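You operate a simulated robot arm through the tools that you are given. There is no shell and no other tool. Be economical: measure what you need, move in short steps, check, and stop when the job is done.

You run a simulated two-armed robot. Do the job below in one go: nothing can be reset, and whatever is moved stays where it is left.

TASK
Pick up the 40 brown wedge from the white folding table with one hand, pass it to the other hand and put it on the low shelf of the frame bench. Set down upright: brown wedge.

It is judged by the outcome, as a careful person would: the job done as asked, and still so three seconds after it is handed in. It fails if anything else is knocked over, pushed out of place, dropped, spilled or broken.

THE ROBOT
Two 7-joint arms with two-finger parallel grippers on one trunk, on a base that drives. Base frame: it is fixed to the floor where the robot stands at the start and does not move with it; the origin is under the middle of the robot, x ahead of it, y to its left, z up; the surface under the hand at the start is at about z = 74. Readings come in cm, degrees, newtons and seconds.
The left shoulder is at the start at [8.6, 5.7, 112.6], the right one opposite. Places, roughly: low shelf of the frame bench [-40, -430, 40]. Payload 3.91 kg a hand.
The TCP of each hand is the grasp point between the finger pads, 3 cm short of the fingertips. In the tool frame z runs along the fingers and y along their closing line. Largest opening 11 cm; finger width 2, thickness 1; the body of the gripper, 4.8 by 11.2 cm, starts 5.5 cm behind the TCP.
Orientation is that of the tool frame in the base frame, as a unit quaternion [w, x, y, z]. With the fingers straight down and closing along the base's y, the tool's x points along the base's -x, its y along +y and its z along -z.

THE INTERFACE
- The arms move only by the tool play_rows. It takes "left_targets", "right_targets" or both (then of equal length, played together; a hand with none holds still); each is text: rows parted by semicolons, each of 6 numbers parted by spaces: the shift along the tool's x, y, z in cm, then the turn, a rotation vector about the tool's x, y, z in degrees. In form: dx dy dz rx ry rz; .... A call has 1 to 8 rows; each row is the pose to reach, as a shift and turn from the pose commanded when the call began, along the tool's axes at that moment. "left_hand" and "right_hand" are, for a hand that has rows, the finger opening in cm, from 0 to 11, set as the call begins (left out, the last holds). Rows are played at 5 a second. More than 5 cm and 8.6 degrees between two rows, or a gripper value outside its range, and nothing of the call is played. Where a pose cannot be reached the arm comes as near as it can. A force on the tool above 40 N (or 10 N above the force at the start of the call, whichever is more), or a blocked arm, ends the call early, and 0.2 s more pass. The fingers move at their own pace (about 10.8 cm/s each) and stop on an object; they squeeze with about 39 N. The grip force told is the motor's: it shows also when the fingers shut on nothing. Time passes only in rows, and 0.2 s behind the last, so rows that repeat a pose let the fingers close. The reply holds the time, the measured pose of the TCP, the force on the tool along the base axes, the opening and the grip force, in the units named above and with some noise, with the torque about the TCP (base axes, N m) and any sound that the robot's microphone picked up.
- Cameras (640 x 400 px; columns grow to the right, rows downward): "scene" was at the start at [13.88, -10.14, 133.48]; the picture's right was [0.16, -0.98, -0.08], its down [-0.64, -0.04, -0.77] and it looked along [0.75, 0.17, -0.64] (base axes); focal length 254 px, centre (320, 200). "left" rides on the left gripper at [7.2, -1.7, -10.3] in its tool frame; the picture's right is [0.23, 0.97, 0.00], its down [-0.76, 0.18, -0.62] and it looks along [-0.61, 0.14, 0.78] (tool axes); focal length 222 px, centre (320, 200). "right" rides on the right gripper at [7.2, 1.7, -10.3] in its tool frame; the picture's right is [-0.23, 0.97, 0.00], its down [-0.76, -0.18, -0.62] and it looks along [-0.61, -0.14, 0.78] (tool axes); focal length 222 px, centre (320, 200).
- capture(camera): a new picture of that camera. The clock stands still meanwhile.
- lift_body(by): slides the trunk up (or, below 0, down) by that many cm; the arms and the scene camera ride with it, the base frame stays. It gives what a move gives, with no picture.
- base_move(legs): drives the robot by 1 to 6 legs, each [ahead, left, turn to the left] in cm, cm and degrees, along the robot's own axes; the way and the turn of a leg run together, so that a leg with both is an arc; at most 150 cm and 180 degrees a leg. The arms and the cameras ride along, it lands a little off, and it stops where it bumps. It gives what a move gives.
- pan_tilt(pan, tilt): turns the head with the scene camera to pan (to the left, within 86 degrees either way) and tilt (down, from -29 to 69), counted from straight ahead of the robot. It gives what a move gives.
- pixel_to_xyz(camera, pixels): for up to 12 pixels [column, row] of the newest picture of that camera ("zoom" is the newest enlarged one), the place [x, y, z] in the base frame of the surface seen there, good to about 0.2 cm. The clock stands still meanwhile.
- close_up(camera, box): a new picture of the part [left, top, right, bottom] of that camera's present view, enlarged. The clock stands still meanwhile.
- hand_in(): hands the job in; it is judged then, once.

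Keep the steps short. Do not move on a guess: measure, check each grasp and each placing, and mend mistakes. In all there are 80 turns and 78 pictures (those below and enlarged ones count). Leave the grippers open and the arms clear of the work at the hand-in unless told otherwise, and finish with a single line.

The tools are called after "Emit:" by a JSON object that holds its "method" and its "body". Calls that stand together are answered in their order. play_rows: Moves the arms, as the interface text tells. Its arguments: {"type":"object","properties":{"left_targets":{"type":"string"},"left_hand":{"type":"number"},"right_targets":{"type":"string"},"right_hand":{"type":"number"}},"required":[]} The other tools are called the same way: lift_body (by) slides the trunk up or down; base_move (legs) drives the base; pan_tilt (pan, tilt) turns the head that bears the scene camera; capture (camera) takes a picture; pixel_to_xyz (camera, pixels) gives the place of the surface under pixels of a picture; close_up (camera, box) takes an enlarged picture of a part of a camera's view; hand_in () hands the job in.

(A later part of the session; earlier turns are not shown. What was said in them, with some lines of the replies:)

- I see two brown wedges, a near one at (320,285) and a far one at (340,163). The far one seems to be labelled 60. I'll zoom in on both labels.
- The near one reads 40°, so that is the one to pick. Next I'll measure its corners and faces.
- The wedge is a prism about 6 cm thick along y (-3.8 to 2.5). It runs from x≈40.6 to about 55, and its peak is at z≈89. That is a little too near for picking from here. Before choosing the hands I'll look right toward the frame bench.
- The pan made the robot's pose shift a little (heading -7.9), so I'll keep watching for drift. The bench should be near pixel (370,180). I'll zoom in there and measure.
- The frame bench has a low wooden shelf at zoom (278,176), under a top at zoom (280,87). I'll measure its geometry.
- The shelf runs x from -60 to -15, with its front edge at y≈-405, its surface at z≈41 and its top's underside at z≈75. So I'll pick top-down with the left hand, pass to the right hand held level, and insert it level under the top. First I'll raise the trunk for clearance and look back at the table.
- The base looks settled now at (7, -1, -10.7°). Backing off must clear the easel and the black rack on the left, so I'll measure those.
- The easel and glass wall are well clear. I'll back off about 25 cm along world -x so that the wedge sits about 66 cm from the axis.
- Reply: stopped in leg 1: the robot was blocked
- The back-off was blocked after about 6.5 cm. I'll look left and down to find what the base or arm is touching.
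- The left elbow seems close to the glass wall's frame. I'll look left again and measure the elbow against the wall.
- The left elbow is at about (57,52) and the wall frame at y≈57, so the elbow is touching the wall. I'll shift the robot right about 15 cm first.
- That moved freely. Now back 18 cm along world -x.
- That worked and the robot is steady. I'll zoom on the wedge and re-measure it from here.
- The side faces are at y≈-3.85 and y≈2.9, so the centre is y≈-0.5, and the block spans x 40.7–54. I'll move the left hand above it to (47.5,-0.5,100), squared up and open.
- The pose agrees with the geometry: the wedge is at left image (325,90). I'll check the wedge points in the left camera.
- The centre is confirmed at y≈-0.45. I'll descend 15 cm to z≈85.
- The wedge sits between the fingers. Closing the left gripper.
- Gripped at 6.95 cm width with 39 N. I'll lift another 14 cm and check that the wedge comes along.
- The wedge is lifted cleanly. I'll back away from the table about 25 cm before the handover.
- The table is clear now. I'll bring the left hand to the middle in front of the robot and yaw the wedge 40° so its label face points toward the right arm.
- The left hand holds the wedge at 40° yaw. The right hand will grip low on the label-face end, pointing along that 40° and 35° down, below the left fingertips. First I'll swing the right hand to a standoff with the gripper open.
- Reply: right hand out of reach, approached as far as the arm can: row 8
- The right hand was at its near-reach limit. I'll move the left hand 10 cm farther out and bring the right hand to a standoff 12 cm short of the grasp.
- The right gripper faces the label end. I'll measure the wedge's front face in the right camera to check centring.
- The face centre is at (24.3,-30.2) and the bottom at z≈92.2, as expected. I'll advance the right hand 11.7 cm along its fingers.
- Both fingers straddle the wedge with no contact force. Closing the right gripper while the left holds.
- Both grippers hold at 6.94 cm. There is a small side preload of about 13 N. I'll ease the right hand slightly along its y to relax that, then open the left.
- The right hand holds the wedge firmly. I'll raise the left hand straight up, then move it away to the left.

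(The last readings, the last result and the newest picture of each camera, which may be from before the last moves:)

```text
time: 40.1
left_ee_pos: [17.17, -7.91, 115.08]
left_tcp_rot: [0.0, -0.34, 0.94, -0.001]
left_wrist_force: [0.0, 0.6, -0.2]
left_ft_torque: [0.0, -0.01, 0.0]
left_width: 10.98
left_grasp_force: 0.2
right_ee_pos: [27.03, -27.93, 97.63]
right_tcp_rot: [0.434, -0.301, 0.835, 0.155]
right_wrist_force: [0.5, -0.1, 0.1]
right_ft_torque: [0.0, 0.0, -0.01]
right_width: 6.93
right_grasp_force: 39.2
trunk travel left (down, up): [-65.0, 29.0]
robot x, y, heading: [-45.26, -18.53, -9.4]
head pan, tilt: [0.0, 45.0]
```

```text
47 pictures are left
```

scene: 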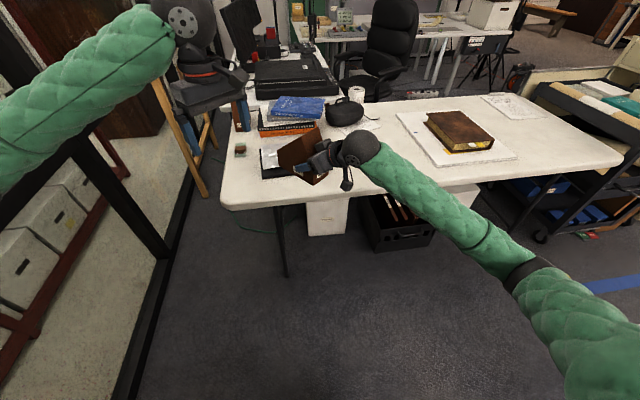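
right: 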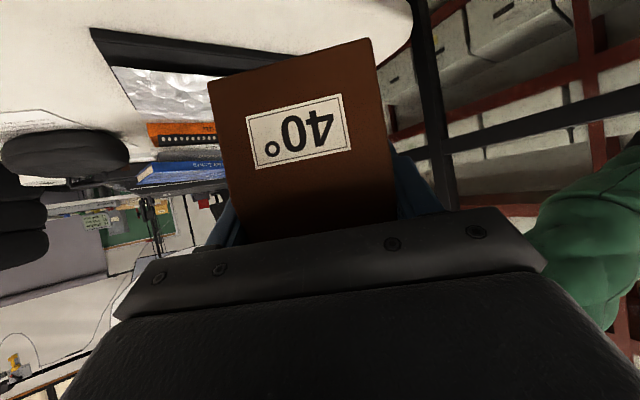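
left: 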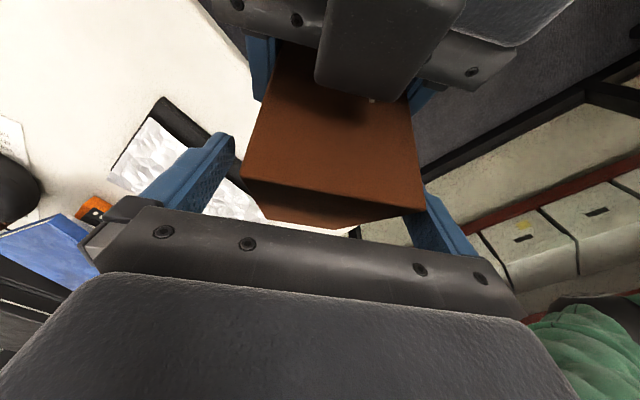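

The handover is done. Before driving I need clearances, so I'll measure the right elbow and table edge here, then look right at the pedestal table and the route.

Emit:
{"method": "pixel_to_xyz", "body": {"camera": "scene", "pixels": [[525, 275], [620, 150], [555, 235], [470, 125], [600, 360], [430, 210]]}}

Emit:
{"method": "pan_tilt", "body": {"pan": -75, "tilt": 25}}

Emit:
{"method": "capture", "body": {"camera": "scene"}}

```text
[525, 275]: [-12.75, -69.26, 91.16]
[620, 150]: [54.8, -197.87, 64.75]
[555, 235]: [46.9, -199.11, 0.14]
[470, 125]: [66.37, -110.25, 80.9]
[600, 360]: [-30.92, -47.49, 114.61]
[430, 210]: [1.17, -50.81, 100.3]
```

```text
time: 41.6
left_ee_pos: [17.37, -8.08, 114.96]
left_tcp_rot: [0.0, -0.339, 0.941, 0.0]
left_wrist_force: [0.1, -0.2, 0.1]
left_ft_torque: [0.0, 0.01, -0.02]
left_width: 10.98
left_grasp_force: 0.2
right_ee_pos: [27.1, -27.87, 97.63]
right_tcp_rot: [0.433, -0.303, 0.835, 0.157]
right_wrist_force: [0.3, -0.1, -0.2]
right_ft_torque: [-0.03, 0.01, -0.02]
right_width: 6.95
right_grasp_force: 39.0
trunk travel left (down, up): [-65.0, 29.0]
robot x, y, heading: [-45.82, -18.59, -9.1]
head pan, tilt: [-75.0, 25.0]
```

```text
46 pictures are left
```

scene: 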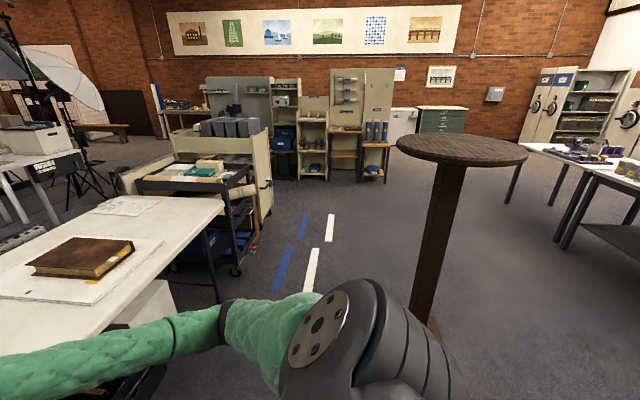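

Emit:
{"method": "pixel_to_xyz", "body": {"camera": "scene", "pixels": [[400, 145], [524, 155], [462, 162], [450, 138], [238, 270], [272, 205], [225, 205], [110, 320], [415, 300], [345, 150], [330, 172], [312, 250]]}}

```text
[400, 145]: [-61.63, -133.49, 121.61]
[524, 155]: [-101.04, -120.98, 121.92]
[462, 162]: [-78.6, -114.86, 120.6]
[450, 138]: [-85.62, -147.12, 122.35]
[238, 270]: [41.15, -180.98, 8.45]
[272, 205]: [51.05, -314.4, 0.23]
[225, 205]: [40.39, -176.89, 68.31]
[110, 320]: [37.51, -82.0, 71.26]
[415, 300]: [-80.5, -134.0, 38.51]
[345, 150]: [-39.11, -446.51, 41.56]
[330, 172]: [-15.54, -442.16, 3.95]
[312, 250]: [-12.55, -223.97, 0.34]
```

The pedestal top is centred at (-81,-130) with a radius of about 20 cm and z 122. The table edge is at x≈37 and the cart's at x≈40, so the corridor along x≈-15 is free. My right elbow sits 45 cm out at z 91, which fits. I'll turn right in place first.

Emit:
{"method": "base_move", "body": {"legs": [[0, 0, -81]]}}

Emit:
{"method": "pan_tilt", "body": {"pan": 0, "tilt": 35}}

Emit:
{"method": "capture", "body": {"camera": "scene"}}

```text
time: 45.5
left_ee_pos: [-25.43, -79.08, 115.0]
left_tcp_rot: [0.001, 0.353, 0.936, 0.001]
left_wrist_force: [-0.2, 0.1, 0.1]
left_ft_torque: [-0.01, -0.03, -0.04]
left_width: 10.98
left_grasp_force: 0.1
right_ee_pos: [-43.64, -91.97, 97.59]
right_tcp_rot: [0.431, 0.313, 0.83, -0.163]
right_wrist_force: [-0.6, -0.6, -0.4]
right_ft_torque: [0.02, 0.01, -0.01]
right_width: 6.91
right_grasp_force: 38.8
trunk travel left (down, up): [-65.0, 29.0]
robot x, y, heading: [-45.95, -18.57, -90.4]
head pan, tilt: [-75.0, 25.0]
```

```text
time: 46.9
left_ee_pos: [-25.41, -79.12, 115.01]
left_tcp_rot: [0.0, 0.354, 0.935, 0.0]
left_wrist_force: [-0.6, 0.6, 0.7]
left_ft_torque: [0.01, 0.01, 0.0]
left_width: 11.0
left_grasp_force: 0.2
right_ee_pos: [-43.71, -91.95, 97.63]
right_tcp_rot: [0.431, 0.314, 0.83, -0.163]
right_wrist_force: [-0.5, -0.6, 0.0]
right_ft_torque: [0.01, 0.02, -0.02]
right_width: 6.93
right_grasp_force: 39.0
trunk travel left (down, up): [-65.0, 29.0]
robot x, y, heading: [-45.55, -18.39, -90.2]
head pan, tilt: [0.0, 35.0]
```

```text
45 pictures are left
```

scene: 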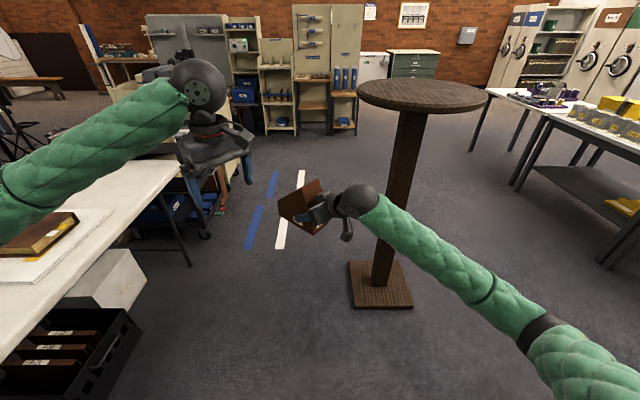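

All clear. Now strafe left about 31 cm to x≈-15.

Emit:
{"method": "base_move", "body": {"legs": [[0, 31, 0]]}}

Emit:
{"method": "capture", "body": {"camera": "scene"}}

Emit:
{"method": "pixel_to_xyz", "body": {"camera": "scene", "pixels": [[60, 150], [5, 195], [150, 105], [205, 225], [530, 330], [240, 150]]}}

```text
time: 49.0
left_ee_pos: [6.37, -78.81, 115.06]
left_tcp_rot: [0.0, 0.349, 0.937, 0.0]
left_wrist_force: [-0.1, 0.1, 0.7]
left_ft_torque: [-0.02, 0.04, -0.03]
left_width: 11.02
left_grasp_force: 0.0
right_ee_pos: [-11.73, -91.94, 97.66]
right_tcp_rot: [0.432, 0.309, 0.832, -0.161]
right_wrist_force: [0.7, -0.7, -0.5]
right_ft_torque: [0.01, 0.04, -0.03]
right_width: 6.94
right_grasp_force: 38.7
trunk travel left (down, up): [-65.0, 29.0]
robot x, y, heading: [-14.71, -18.7, -89.6]
head pan, tilt: [0.0, 35.0]
```

```text
44 pictures are left
```

scene: 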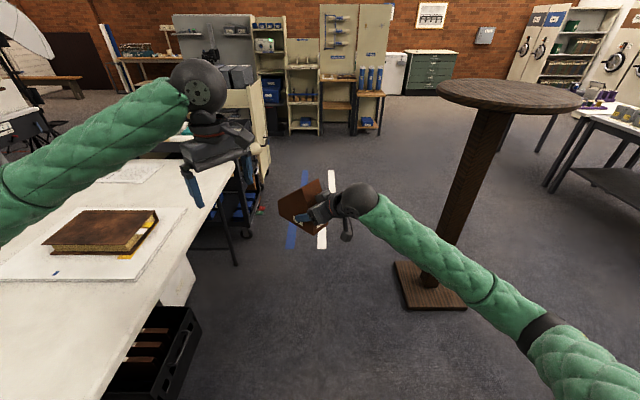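

```text
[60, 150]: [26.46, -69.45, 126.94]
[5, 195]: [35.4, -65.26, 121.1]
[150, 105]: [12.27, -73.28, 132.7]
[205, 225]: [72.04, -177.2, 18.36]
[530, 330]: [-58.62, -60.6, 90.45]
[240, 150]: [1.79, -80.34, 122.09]
```

The left forearm is at z≈115–130 and reaches out to x≈40. I'll check the heights of the cart and the beige cabinet on that side.

Emit:
{"method": "pixel_to_xyz", "body": {"camera": "scene", "pixels": [[262, 105], [255, 85], [235, 92], [245, 185], [270, 150], [228, 70], [258, 150], [244, 200], [350, 105], [325, 100]]}}

```text
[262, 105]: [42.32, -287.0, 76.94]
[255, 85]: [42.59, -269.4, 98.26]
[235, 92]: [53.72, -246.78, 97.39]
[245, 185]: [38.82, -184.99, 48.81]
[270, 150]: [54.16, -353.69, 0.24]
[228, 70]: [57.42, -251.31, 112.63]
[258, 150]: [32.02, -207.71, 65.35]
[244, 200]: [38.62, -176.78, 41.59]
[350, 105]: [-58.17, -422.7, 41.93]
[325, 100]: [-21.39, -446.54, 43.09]
```

The cabinet starts at x≈42 and reaches z≈113, so I'll shift right once past the pedestal. Drive 150 cm ahead, then 60 ahead with 22 to the right.

Emit:
{"method": "base_move", "body": {"legs": [[150, 0, 0], [55, -22, 0]]}}

Emit:
{"method": "capture", "body": {"camera": "scene"}}

```text
time: 59.5
left_ee_pos: [-11.55, -286.16, 114.96]
left_tcp_rot: [0.001, 0.342, 0.94, 0.0]
left_wrist_force: [-0.3, -0.2, 0.2]
left_ft_torque: [0.01, -0.03, 0.03]
left_width: 11.01
left_grasp_force: 0.0
right_ee_pos: [-29.5, -299.27, 97.55]
right_tcp_rot: [0.433, 0.304, 0.834, -0.157]
right_wrist_force: [0.7, 0.6, -0.3]
right_ft_torque: [-0.02, 0.0, 0.0]
right_width: 6.91
right_grasp_force: 39.0
trunk travel left (down, up): [-65.0, 29.0]
robot x, y, heading: [-33.11, -226.15, -89.0]
head pan, tilt: [0.0, 35.0]
```

```text
43 pictures are left
```

scene: 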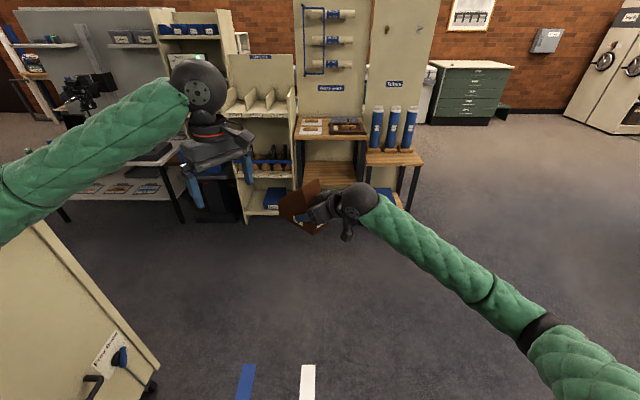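

I'm at (-33,-226) facing the bench. Now I'll yaw the right hand 50° so the fingers and wedge point straight at the bench, and extend it about 10 cm.

Emit:
{"method": "play_rows", "body": {"right_targets": "0.06 -2.09 -0.09 5.84 0 4.11; 0.12 -4.18 -0.19 11.7 0 8.2; 0.18 -6.27 -0.28 17.5 0 12.3; 0.25 -8.36 -0.37 23.4 0 16.5; 0.31 -10.45 -0.46 29.2 0 20.6; 0.37 -12.54 -0.56 35 0 24.7; 0.43 -14.63 -0.65 40.9 0 28.8; 0.43 -14.63 -0.65 40.9 0 28.8"}}

Emit:
{"method": "capture", "body": {"camera": "scene"}}

```text
time: 61.3
left_ee_pos: [-11.69, -285.96, 115.03]
left_tcp_rot: [0.001, 0.344, 0.939, 0.0]
left_wrist_force: [-0.7, 0.0, -0.5]
left_ft_torque: [0.01, 0.01, -0.03]
left_width: 11.0
left_grasp_force: 0.1
right_ee_pos: [-39.86, -309.88, 97.41]
right_tcp_rot: [0.326, 0.629, 0.626, -0.326]
right_wrist_force: [-0.7, -0.1, -0.3]
right_ft_torque: [-0.01, 0.0, 0.0]
right_width: 6.92
right_grasp_force: 39.1
trunk travel left (down, up): [-65.0, 29.0]
robot x, y, heading: [-33.27, -226.33, -89.3]
head pan, tilt: [0.0, 35.0]
```

```text
42 pictures are left
```

scene: 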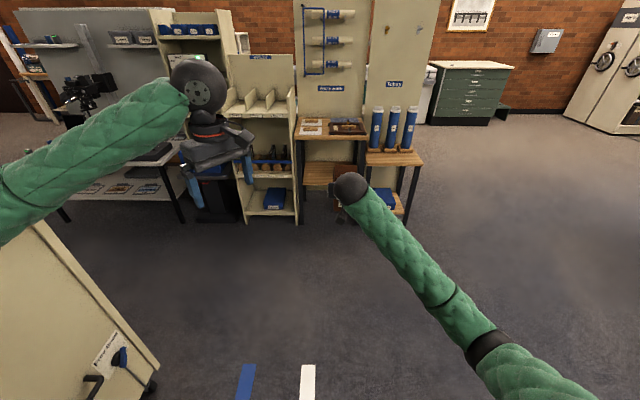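

The hand now points at the bench. Next I'll retract the left hand so it stays clear of the bench and the shelf beside it.

Emit:
{"method": "play_rows", "body": {"left_targets": "1.5 1.7 -2 0 0 0; 2.9 3.5 -4 0 0 0; 4.4 5.2 -6 0 0 0; 5.8 6.9 -8 0 0 0; 5.8 6.9 -8 0 0 0"}}

Emit:
{"method": "pan_tilt", "body": {"pan": 60, "tilt": 45}}

Emit:
{"method": "capture", "body": {"camera": "scene"}}

```text
time: 62.5
left_ee_pos: [-11.57, -277.07, 122.89]
left_tcp_rot: [0.0, 0.342, 0.94, 0.001]
left_wrist_force: [0.3, -0.3, -0.1]
left_ft_torque: [0.03, -0.02, 0.01]
left_width: 11.0
left_grasp_force: 0.0
right_ee_pos: [-39.81, -309.82, 97.41]
right_tcp_rot: [0.326, 0.628, 0.627, -0.325]
right_wrist_force: [0.7, -0.3, -0.8]
right_ft_torque: [0.07, -0.01, -0.01]
right_width: 6.94
right_grasp_force: 38.7
trunk travel left (down, up): [-65.0, 29.0]
robot x, y, heading: [-33.07, -226.1, -89.1]
head pan, tilt: [0.0, 35.0]
```

```text
time: 63.8
left_ee_pos: [-11.47, -277.05, 122.93]
left_tcp_rot: [0.0, 0.343, 0.939, 0.0]
left_wrist_force: [0.3, -0.3, 0.2]
left_ft_torque: [0.03, 0.0, 0.04]
left_width: 11.01
left_grasp_force: 0.0
right_ee_pos: [-39.75, -309.87, 97.51]
right_tcp_rot: [0.326, 0.628, 0.626, -0.327]
right_wrist_force: [0.6, 0.4, -1.5]
right_ft_torque: [0.0, 0.02, 0.01]
right_width: 6.92
right_grasp_force: 38.8
trunk travel left (down, up): [-65.0, 29.0]
robot x, y, heading: [-33.15, -225.81, -88.8]
head pan, tilt: [60.0, 45.0]
```

```text
41 pictures are left
```

scene: 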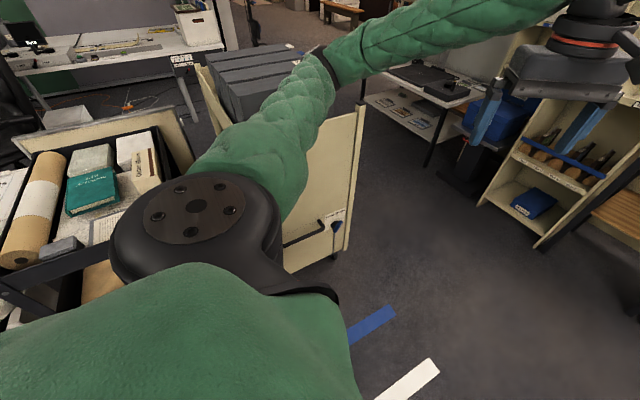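

The left elbow is close to the cart panel, so I'll measure that before lowering the trunk.

Emit:
{"method": "pixel_to_xyz", "body": {"camera": "scene", "pixels": [[320, 65], [290, 120], [235, 140], [355, 120], [340, 240], [310, 180], [260, 90], [535, 30], [430, 25], [180, 110]]}}

```text
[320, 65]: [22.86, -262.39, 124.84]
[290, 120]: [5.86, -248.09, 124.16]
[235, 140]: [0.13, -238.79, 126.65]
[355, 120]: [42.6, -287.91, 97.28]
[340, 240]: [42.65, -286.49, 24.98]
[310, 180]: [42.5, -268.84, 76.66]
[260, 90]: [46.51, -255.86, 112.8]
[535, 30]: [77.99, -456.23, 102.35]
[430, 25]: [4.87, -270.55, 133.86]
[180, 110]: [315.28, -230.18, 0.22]
```

The elbow (x≈23–30) clears the panel (x≥42). I'll drive 50 cm ahead past the cart, then lower the trunk in free space.

Emit:
{"method": "base_move", "body": {"legs": [[50, 0, -1]]}}

Emit:
{"method": "pan_tilt", "body": {"pan": 0, "tilt": 45}}

Emit:
{"method": "capture", "body": {"camera": "scene"}}

```text
time: 66.6
left_ee_pos: [-11.62, -324.47, 122.79]
left_tcp_rot: [0.0, 0.347, 0.938, 0.001]
left_wrist_force: [0.4, 0.5, 0.5]
left_ft_torque: [0.03, 0.01, 0.01]
left_width: 11.0
left_grasp_force: 0.0
right_ee_pos: [-40.08, -356.99, 97.49]
right_tcp_rot: [0.325, 0.631, 0.624, -0.327]
right_wrist_force: [0.1, -0.7, -1.2]
right_ft_torque: [0.02, 0.02, 0.01]
right_width: 6.95
right_grasp_force: 39.0
trunk travel left (down, up): [-65.0, 29.0]
robot x, y, heading: [-32.34, -273.54, -89.6]
head pan, tilt: [60.0, 45.0]
```

```text
time: 67.9
left_ee_pos: [-11.38, -324.44, 122.89]
left_tcp_rot: [-0.001, 0.348, 0.938, 0.001]
left_wrist_force: [0.6, -0.2, 0.3]
left_ft_torque: [-0.03, 0.01, 0.03]
left_width: 11.03
left_grasp_force: 0.0
right_ee_pos: [-39.99, -357.01, 97.52]
right_tcp_rot: [0.324, 0.631, 0.624, -0.328]
right_wrist_force: [-0.6, -0.6, -1.0]
right_ft_torque: [0.03, 0.01, 0.01]
right_width: 6.93
right_grasp_force: 39.2
trunk travel left (down, up): [-65.0, 29.0]
robot x, y, heading: [-32.28, -273.38, -89.7]
head pan, tilt: [0.0, 45.0]
```

```text
40 pictures are left
```

scene: 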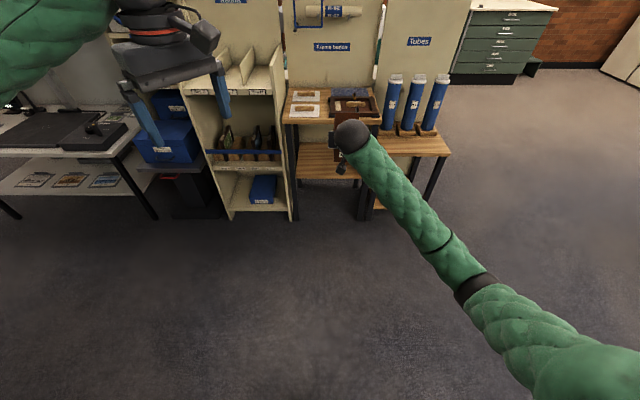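

Free space all around. Lowering the trunk 46.5 cm.

Emit:
{"method": "lift_body", "body": {"by": -46.5}}

Emit:
{"method": "pan_tilt", "body": {"pan": 0, "tilt": 25}}

Emit:
{"method": "capture", "body": {"camera": "scene"}}

Emit:
{"method": "capture", "body": {"camera": "right"}}

```text
refused: -46.5 is not a number from -40 to 40
```

```text
time: 68.7
left_ee_pos: [-11.51, -324.37, 122.92]
left_tcp_rot: [0.0, 0.348, 0.938, 0.001]
left_wrist_force: [-0.8, 0.2, -0.8]
left_ft_torque: [-0.01, -0.04, 0.02]
left_width: 10.98
left_grasp_force: 0.0
right_ee_pos: [-40.03, -357.01, 97.45]
right_tcp_rot: [0.324, 0.631, 0.624, -0.328]
right_wrist_force: [0.7, 0.2, -0.9]
right_ft_torque: [0.05, 0.0, 0.02]
right_width: 6.93
right_grasp_force: 39.2
trunk travel left (down, up): [-65.0, 29.0]
robot x, y, heading: [-32.28, -273.14, -89.7]
head pan, tilt: [0.0, 25.0]
```

```text
39 pictures are left
```

scene: 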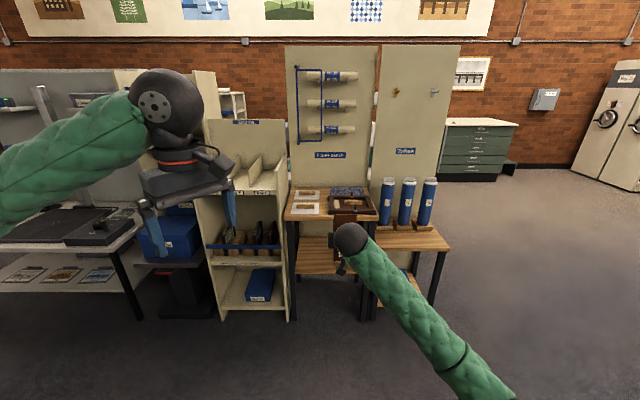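

```text
38 pictures are left
```

right: 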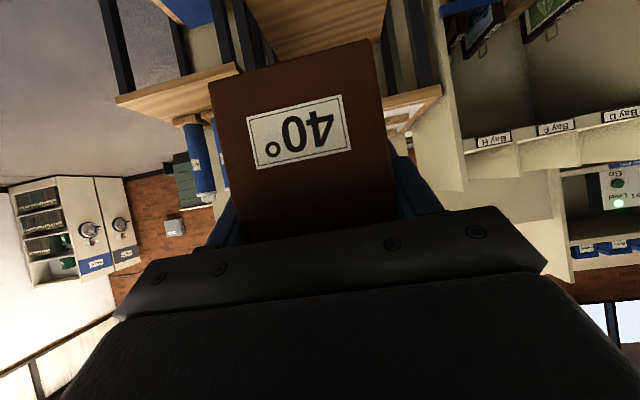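

The lift allows 40 at most per call, so I'll lower in two steps.

Emit:
{"method": "lift_body", "body": {"by": -40}}

Emit:
{"method": "lift_body", "body": {"by": -6.5}}

Emit:
{"method": "pan_tilt", "body": {"pan": 0, "tilt": 20}}

Emit:
{"method": "capture", "body": {"camera": "scene"}}

Emit:
{"method": "capture", "body": {"camera": "right"}}

```text
time: 72.6
left_ee_pos: [-11.51, -324.28, 82.93]
left_tcp_rot: [0.0, 0.349, 0.937, 0.0]
left_wrist_force: [-0.4, -0.7, -0.3]
left_ft_torque: [0.02, 0.04, 0.01]
left_width: 10.97
left_grasp_force: 0.0
right_ee_pos: [-39.99, -356.94, 57.38]
right_tcp_rot: [0.324, 0.631, 0.624, -0.327]
right_wrist_force: [0.4, -1.3, 0.3]
right_ft_torque: [0.04, 0.0, -0.03]
right_width: 6.92
right_grasp_force: 38.7
trunk travel left (down, up): [-25.0, 69.0]
robot x, y, heading: [-32.52, -273.2, -89.8]
head pan, tilt: [0.0, 25.0]
```

```text
time: 73.6
left_ee_pos: [-11.71, -324.23, 76.44]
left_tcp_rot: [0.001, 0.347, 0.938, 0.0]
left_wrist_force: [0.1, 0.2, -0.1]
left_ft_torque: [0.01, -0.02, 0.01]
left_width: 11.0
left_grasp_force: 0.0
right_ee_pos: [-40.04, -356.96, 51.0]
right_tcp_rot: [0.324, 0.632, 0.624, -0.327]
right_wrist_force: [0.5, 0.5, -0.6]
right_ft_torque: [0.0, -0.02, 0.0]
right_width: 6.91
right_grasp_force: 39.2
trunk travel left (down, up): [-18.5, 75.5]
robot x, y, heading: [-32.99, -272.88, -89.6]
head pan, tilt: [0.0, 25.0]
```

```text
time: 74.3
left_ee_pos: [-11.59, -324.35, 76.43]
left_tcp_rot: [-0.001, 0.348, 0.937, 0.0]
left_wrist_force: [-0.1, 0.0, -0.1]
left_ft_torque: [-0.01, -0.02, -0.02]
left_width: 11.01
left_grasp_force: 0.1
right_ee_pos: [-39.93, -357.07, 51.06]
right_tcp_rot: [0.325, 0.631, 0.624, -0.327]
right_wrist_force: [-0.1, -0.4, 0.4]
right_ft_torque: [0.02, 0.0, 0.01]
right_width: 6.93
right_grasp_force: 38.9
trunk travel left (down, up): [-18.5, 75.5]
robot x, y, heading: [-32.23, -273.13, -89.5]
head pan, tilt: [0.0, 20.0]
```

```text
37 pictures are left
```

scene: 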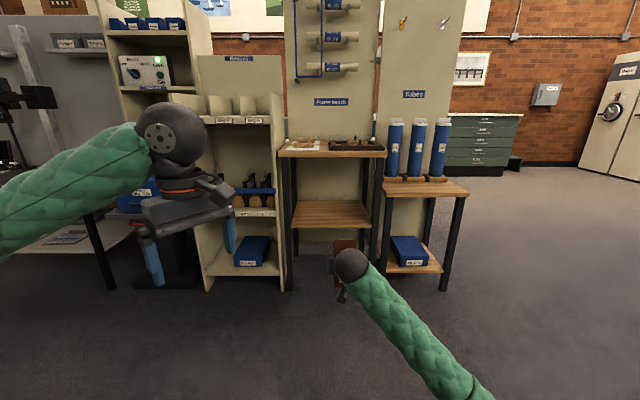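

```text
36 pictures are left
```

right: 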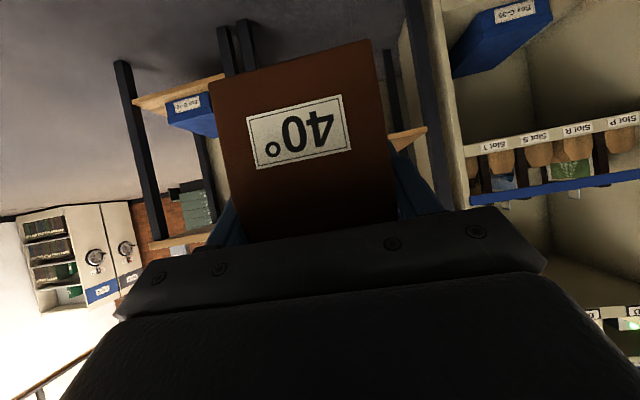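

Now a precise measurement of the shelf surface, its legs and the top's underside from here.

Emit:
{"method": "close_up", "body": {"camera": "scene", "box": [270, 130, 400, 290]}}

Emit:
{"method": "pixel_to_xyz", "body": {"camera": "scene", "pixels": [[305, 205], [310, 222], [365, 206], [350, 224], [335, 212], [288, 190], [385, 190], [330, 155], [294, 200], [374, 205], [335, 228]]}}

```text
2.50 times, centred on (335, 210) of scene
```

zoom: 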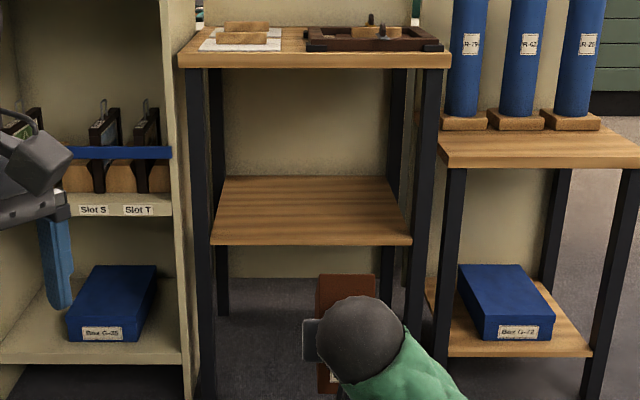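

```text
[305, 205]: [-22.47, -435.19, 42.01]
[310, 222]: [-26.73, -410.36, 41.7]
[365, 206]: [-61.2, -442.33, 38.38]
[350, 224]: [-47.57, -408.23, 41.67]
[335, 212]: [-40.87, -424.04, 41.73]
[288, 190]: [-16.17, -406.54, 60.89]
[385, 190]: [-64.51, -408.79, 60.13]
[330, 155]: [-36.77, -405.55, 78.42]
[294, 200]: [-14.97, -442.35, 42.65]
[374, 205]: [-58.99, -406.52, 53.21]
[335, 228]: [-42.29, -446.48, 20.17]
```

The shelf surface is at z≈41.75, its front edge at y≈-407, and its legs' inner faces at x≈-17 and -57. The wedge at x≈-40 has its bottom at 45.6, which clears the shelf, and its peak at ≈61, which clears the top. Driving 52 cm ahead.

Emit:
{"method": "base_move", "body": {"legs": [[35, 0, 0], [18, 0, 0]]}}

Emit:
{"method": "capture", "body": {"camera": "scene"}}

Emit:
{"method": "capture", "body": {"camera": "right"}}

```text
time: 77.6
left_ee_pos: [-11.37, -376.86, 76.28]
left_tcp_rot: [-0.001, 0.348, 0.937, 0.0]
left_wrist_force: [-0.8, -0.2, -0.1]
left_ft_torque: [0.04, -0.01, 0.01]
left_width: 11.02
left_grasp_force: 0.1
right_ee_pos: [-39.84, -409.59, 50.97]
right_tcp_rot: [0.324, 0.631, 0.624, -0.327]
right_wrist_force: [0.3, 0.9, -0.1]
right_ft_torque: [0.03, 0.01, 0.03]
right_width: 6.92
right_grasp_force: 38.5
trunk travel left (down, up): [-18.5, 75.5]
robot x, y, heading: [-32.47, -325.66, -89.7]
head pan, tilt: [0.0, 20.0]
```

```text
34 pictures are left
```

scene: 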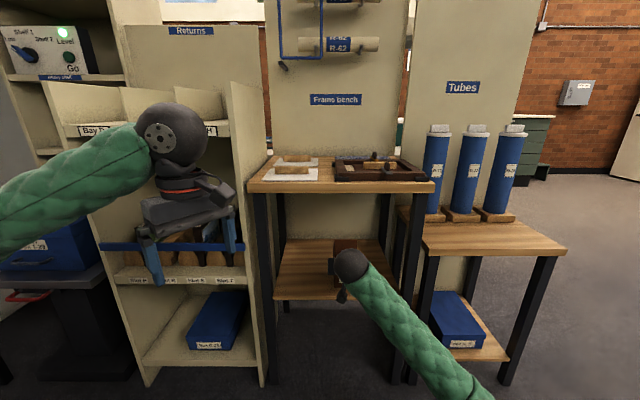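

```text
33 pictures are left
```

right: 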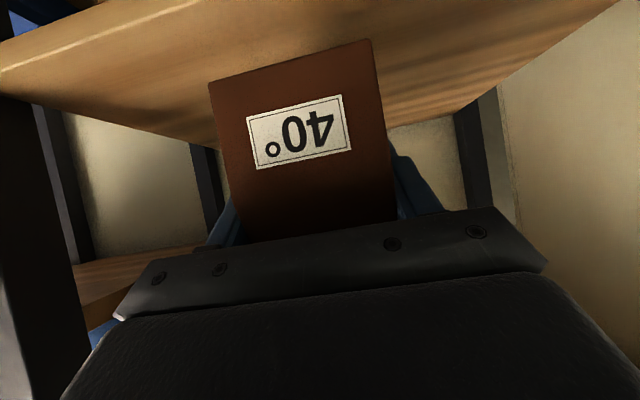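

The wedge is entering above the shelf. I'll push forward another 8 cm with the arm.

Emit:
{"method": "play_rows", "body": {"right_targets": "-1.15 0 1.64 0 0 0; -2.3 0 3.28 0 0 0; -3.44 0 4.91 0 0 0; -4.59 0 6.55 0 0 0; -4.59 0 6.55 0 0 0"}}

Emit:
{"method": "capture", "body": {"camera": "right"}}

Emit:
{"method": "pixel_to_xyz", "body": {"camera": "right", "pixels": [[212, 85], [368, 45], [290, 100], [240, 220], [380, 215], [290, 70]]}}

```text
time: 78.8
left_ee_pos: [-11.47, -376.98, 76.41]
left_tcp_rot: [0.0, 0.348, 0.937, 0.0]
left_wrist_force: [0.0, 0.5, -0.2]
left_ft_torque: [0.03, -0.02, 0.02]
left_width: 11.0
left_grasp_force: 0.1
right_ee_pos: [-40.15, -417.47, 50.89]
right_tcp_rot: [0.325, 0.631, 0.623, -0.328]
right_wrist_force: [0.6, -0.2, 0.1]
right_ft_torque: [0.01, 0.01, -0.02]
right_width: 6.92
right_grasp_force: 38.6
trunk travel left (down, up): [-18.5, 75.5]
robot x, y, heading: [-32.24, -325.57, -89.6]
head pan, tilt: [0.0, 20.0]
```

```text
32 pictures are left
```

right: 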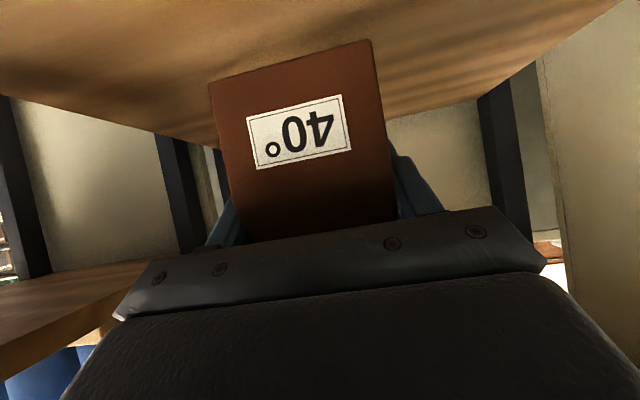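

```text
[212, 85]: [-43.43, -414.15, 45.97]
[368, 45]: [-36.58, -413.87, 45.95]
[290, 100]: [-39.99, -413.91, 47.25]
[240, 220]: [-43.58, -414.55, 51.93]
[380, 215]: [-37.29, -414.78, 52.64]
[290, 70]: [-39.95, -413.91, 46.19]
```

The label face is at y≈-413.9, about 7 cm inside the edge, with the bottom at z≈45.6. I'll lower 3.3 cm, then creep to contact.

Emit:
{"method": "play_rows", "body": {"right_targets": "0.82 0 0.57 0 0 0; 1.64 0 1.15 0 0 0; 2.3 0 1.61 0 0 0; 2.7 0 1.89 0 0 0; 2.7 0 1.89 0 0 0"}}

Emit:
{"method": "play_rows", "body": {"right_targets": "0.12 0 0.09 0 0 0; 0.25 0 0.17 0 0 0; 0.37 0 0.26 0 0 0; 0.49 0 0.34 0 0 0; 0.61 0 0.43 0 0 0"}}

Emit:
{"method": "capture", "body": {"camera": "right"}}

```text
time: 80.0
left_ee_pos: [-11.36, -376.94, 76.43]
left_tcp_rot: [0.0, 0.348, 0.937, 0.0]
left_wrist_force: [0.0, 0.9, -0.3]
left_ft_torque: [0.0, -0.01, -0.02]
left_width: 11.01
left_grasp_force: 0.1
right_ee_pos: [-40.04, -417.44, 47.63]
right_tcp_rot: [0.324, 0.632, 0.623, -0.328]
right_wrist_force: [0.1, -0.6, -0.5]
right_ft_torque: [0.05, -0.04, 0.0]
right_width: 6.93
right_grasp_force: 38.9
trunk travel left (down, up): [-18.5, 75.5]
robot x, y, heading: [-32.3, -326.14, -89.6]
head pan, tilt: [0.0, 20.0]
```

```text
time: 81.2
left_ee_pos: [-11.35, -376.92, 76.4]
left_tcp_rot: [0.0, 0.348, 0.938, 0.0]
left_wrist_force: [0.5, -0.5, 0.0]
left_ft_torque: [0.0, -0.05, 0.01]
left_width: 11.01
left_grasp_force: 0.0
right_ee_pos: [-40.15, -417.5, 47.05]
right_tcp_rot: [0.324, 0.632, 0.623, -0.328]
right_wrist_force: [-0.2, 0.2, 0.4]
right_ft_torque: [-0.07, -0.01, -0.02]
right_width: 6.93
right_grasp_force: 39.4
trunk travel left (down, up): [-18.5, 75.5]
robot x, y, heading: [-32.29, -325.84, -89.5]
head pan, tilt: [0.0, 20.0]
```

```text
31 pictures are left
```

right: 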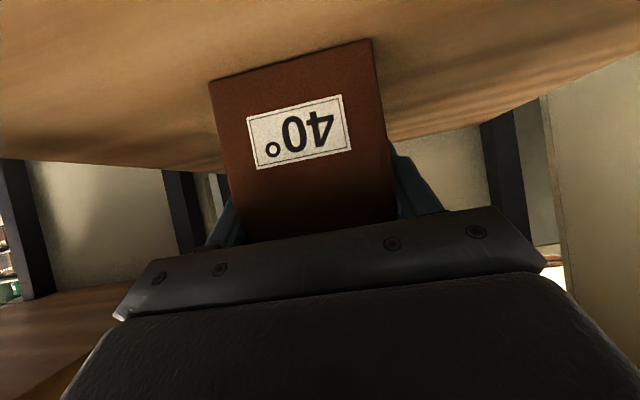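

No contact force yet, so I'll creep down a little more.

Emit:
{"method": "play_rows", "body": {"right_targets": "0.08 0 0.06 0 0 0; 0.16 0 0.11 0 0 0; 0.25 0 0.17 0 0 0"}}

Emit:
{"method": "capture", "body": {"camera": "right"}}

Emit:
{"method": "pixel_to_xyz", "body": {"camera": "right", "pixels": [[290, 66], [300, 40], [200, 70], [390, 40], [216, 88], [366, 48]]}}

```text
time: 82.0
left_ee_pos: [-11.45, -376.84, 76.55]
left_tcp_rot: [0.001, 0.35, 0.937, 0.0]
left_wrist_force: [-0.6, -0.1, 0.1]
left_ft_torque: [-0.01, -0.02, -0.01]
left_width: 11.0
left_grasp_force: 0.2
right_ee_pos: [-40.09, -417.43, 46.93]
right_tcp_rot: [0.325, 0.632, 0.622, -0.328]
right_wrist_force: [-1.2, -6.1, 16.2]
right_ft_torque: [-0.2, 0.31, 0.06]
right_width: 6.92
right_grasp_force: 38.5
trunk travel left (down, up): [-18.5, 75.5]
robot x, y, heading: [-32.63, -325.68, -89.6]
head pan, tilt: [0.0, 20.0]
```

```text
30 pictures are left
```

right: 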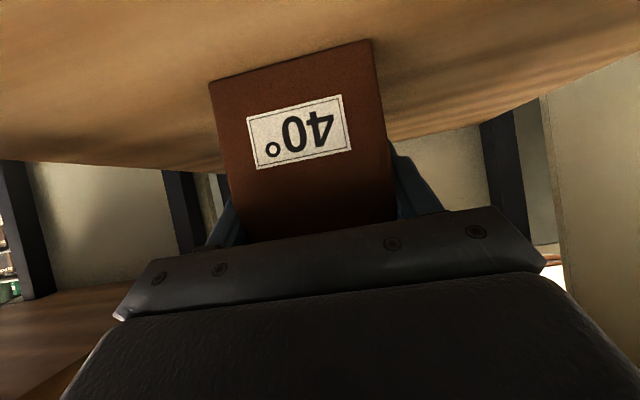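

```text
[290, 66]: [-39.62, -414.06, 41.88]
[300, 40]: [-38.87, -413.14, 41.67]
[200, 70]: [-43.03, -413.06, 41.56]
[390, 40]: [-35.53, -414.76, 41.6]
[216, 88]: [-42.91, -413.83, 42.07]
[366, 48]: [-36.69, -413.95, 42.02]
```

Contact shows 16 N upward and the bottom is flush with the shelf at 41.7. I'll ease up slightly and open the right gripper.

Emit:
{"method": "play_rows", "body": {"right_targets": "-0.08 0 -0.06 0 0 0; -0.08 0 -0.06 0 0 0"}}

Emit:
{"method": "play_rows", "body": {"right_targets": "0 0 0 0 0 0; 0 0 0 0 0 0; 0 0 0 0 0 0; 0 0 0 0 0 0; 0 0 0 0 0 0", "right_hand": 11}}

Emit:
{"method": "capture", "body": {"camera": "right"}}

```text
time: 82.6
left_ee_pos: [-11.43, -376.85, 76.51]
left_tcp_rot: [0.001, 0.349, 0.937, 0.0]
left_wrist_force: [0.5, 0.1, 0.9]
left_ft_torque: [-0.01, 0.02, -0.03]
left_width: 10.99
left_grasp_force: 0.1
right_ee_pos: [-40.0, -417.49, 46.88]
right_tcp_rot: [0.325, 0.632, 0.622, -0.328]
right_wrist_force: [-1.3, 3.2, 12.8]
right_ft_torque: [-0.45, 0.17, -0.07]
right_width: 6.93
right_grasp_force: 38.8
trunk travel left (down, up): [-18.5, 75.5]
robot x, y, heading: [-32.31, -325.98, -89.8]
head pan, tilt: [0.0, 20.0]
```

```text
time: 83.8
left_ee_pos: [-11.29, -376.88, 76.51]
left_tcp_rot: [0.001, 0.348, 0.938, 0.0]
left_wrist_force: [0.3, 0.1, 0.7]
left_ft_torque: [-0.02, -0.02, 0.02]
left_width: 10.99
left_grasp_force: 0.0
right_ee_pos: [-39.94, -417.48, 46.7]
right_tcp_rot: [0.325, 0.631, 0.624, -0.328]
right_wrist_force: [-0.2, -0.2, -0.6]
right_ft_torque: [-0.02, 0.0, 0.0]
right_width: 10.99
right_grasp_force: 0.1
trunk travel left (down, up): [-18.5, 75.5]
robot x, y, heading: [-32.0, -326.03, -89.6]
head pan, tilt: [0.0, 20.0]
```

```text
29 pictures are left
```

right: 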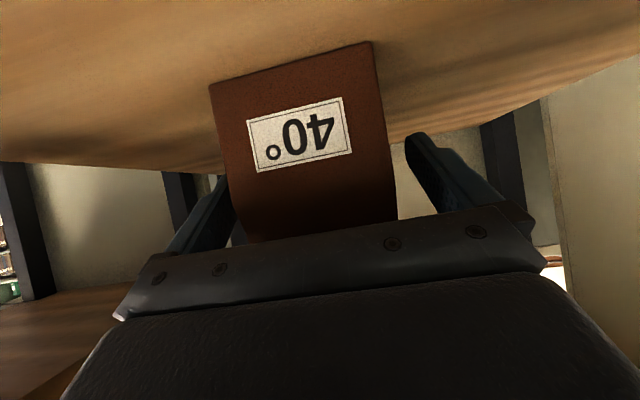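

The wedge stands free between the open fingers. I'll draw the hand straight back 16 cm.

Emit:
{"method": "play_rows", "body": {"right_targets": "0.86 0 -1.64 0 0 0; 2 0 -3.28 0 0 0; 3.44 0 -4.91 0 0 0; 4.6 0 -6.55 0 0 0; 5.74 0 -8.19 0 0 0; 7.5 0 -10.6 0 0 0; 9.2 0 -13.1 0 0 0; 9.2 0 -13.1 0 0 0"}}

Emit:
{"method": "capture", "body": {"camera": "right"}}

```text
time: 85.6
left_ee_pos: [-11.46, -376.96, 76.39]
left_tcp_rot: [0.0, 0.348, 0.937, 0.0]
left_wrist_force: [-0.4, 0.1, -0.1]
left_ft_torque: [0.01, 0.02, -0.02]
left_width: 10.98
left_grasp_force: 0.1
right_ee_pos: [-39.63, -401.25, 46.94]
right_tcp_rot: [0.323, 0.632, 0.623, -0.327]
right_wrist_force: [0.3, -0.3, 0.9]
right_ft_torque: [0.0, 0.02, -0.02]
right_width: 10.98
right_grasp_force: 0.1
trunk travel left (down, up): [-18.5, 75.5]
robot x, y, heading: [-32.39, -326.16, -89.6]
head pan, tilt: [0.0, 20.0]
```

```text
28 pictures are left
```

right: 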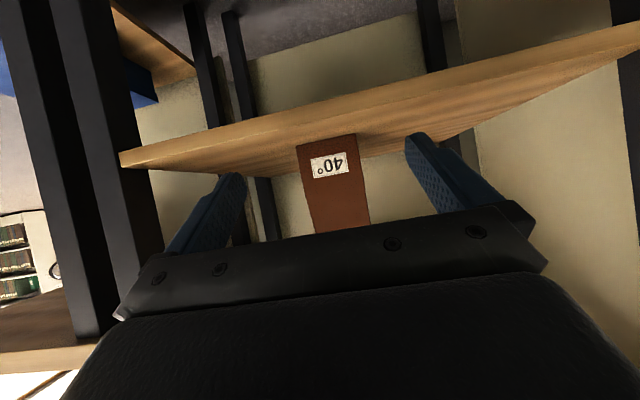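

The hand is out. Now I'll back the base 35 cm and check the scene.

Emit:
{"method": "base_move", "body": {"legs": [[-30, 0, 0]]}}

Emit:
{"method": "capture", "body": {"camera": "scene"}}

Emit:
{"method": "close_up", "body": {"camera": "scene", "box": [240, 120, 460, 300]}}

Emit:
{"method": "capture", "body": {"camera": "right"}}

```text
time: 87.6
left_ee_pos: [-11.76, -348.08, 76.43]
left_tcp_rot: [-0.001, 0.35, 0.937, -0.001]
left_wrist_force: [-0.4, -1.0, 0.0]
left_ft_torque: [0.01, 0.0, -0.01]
left_width: 10.99
left_grasp_force: 0.0
right_ee_pos: [-40.02, -372.37, 46.99]
right_tcp_rot: [0.323, 0.633, 0.622, -0.328]
right_wrist_force: [0.4, -0.3, 0.4]
right_ft_torque: [0.01, 0.0, -0.01]
right_width: 11.02
right_grasp_force: 0.0
trunk travel left (down, up): [-18.5, 75.5]
robot x, y, heading: [-32.5, -296.89, -89.8]
head pan, tilt: [0.0, 20.0]
```

```text
27 pictures are left
```

scene: 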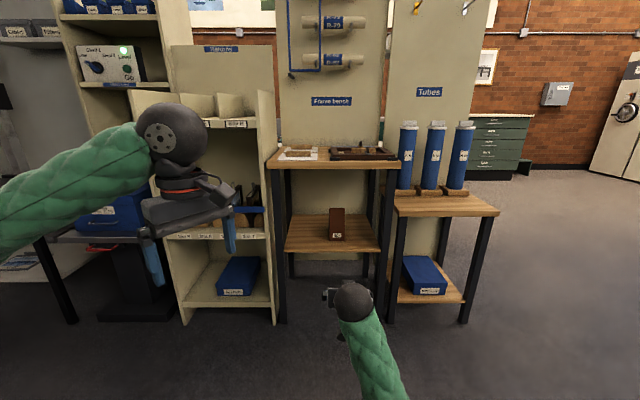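

```text
2.22 times, centred on (350, 210) of scene
```

zoom: 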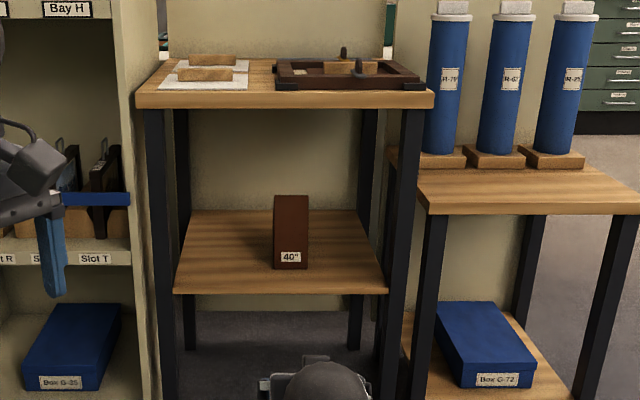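

```text
25 pictures are left
```

right: 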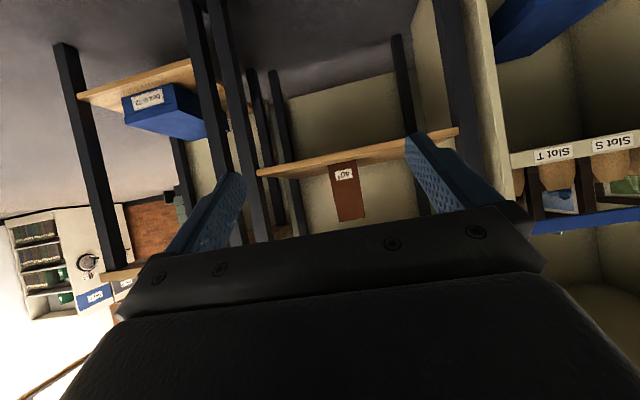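

The 40° wedge stands upright on the low shelf, nothing else has moved, and both grippers are open and clear. Handing in.

Emit:
{"method": "hand_in", "body": {}}

```text
The job is handed in.
```

The 40° brown wedge was picked up with the left hand, passed to the right hand and set upright on the low shelf of the frame bench; nothing was knocked over, though the left elbow touched the glass wall's frame near the white folding table at the start.
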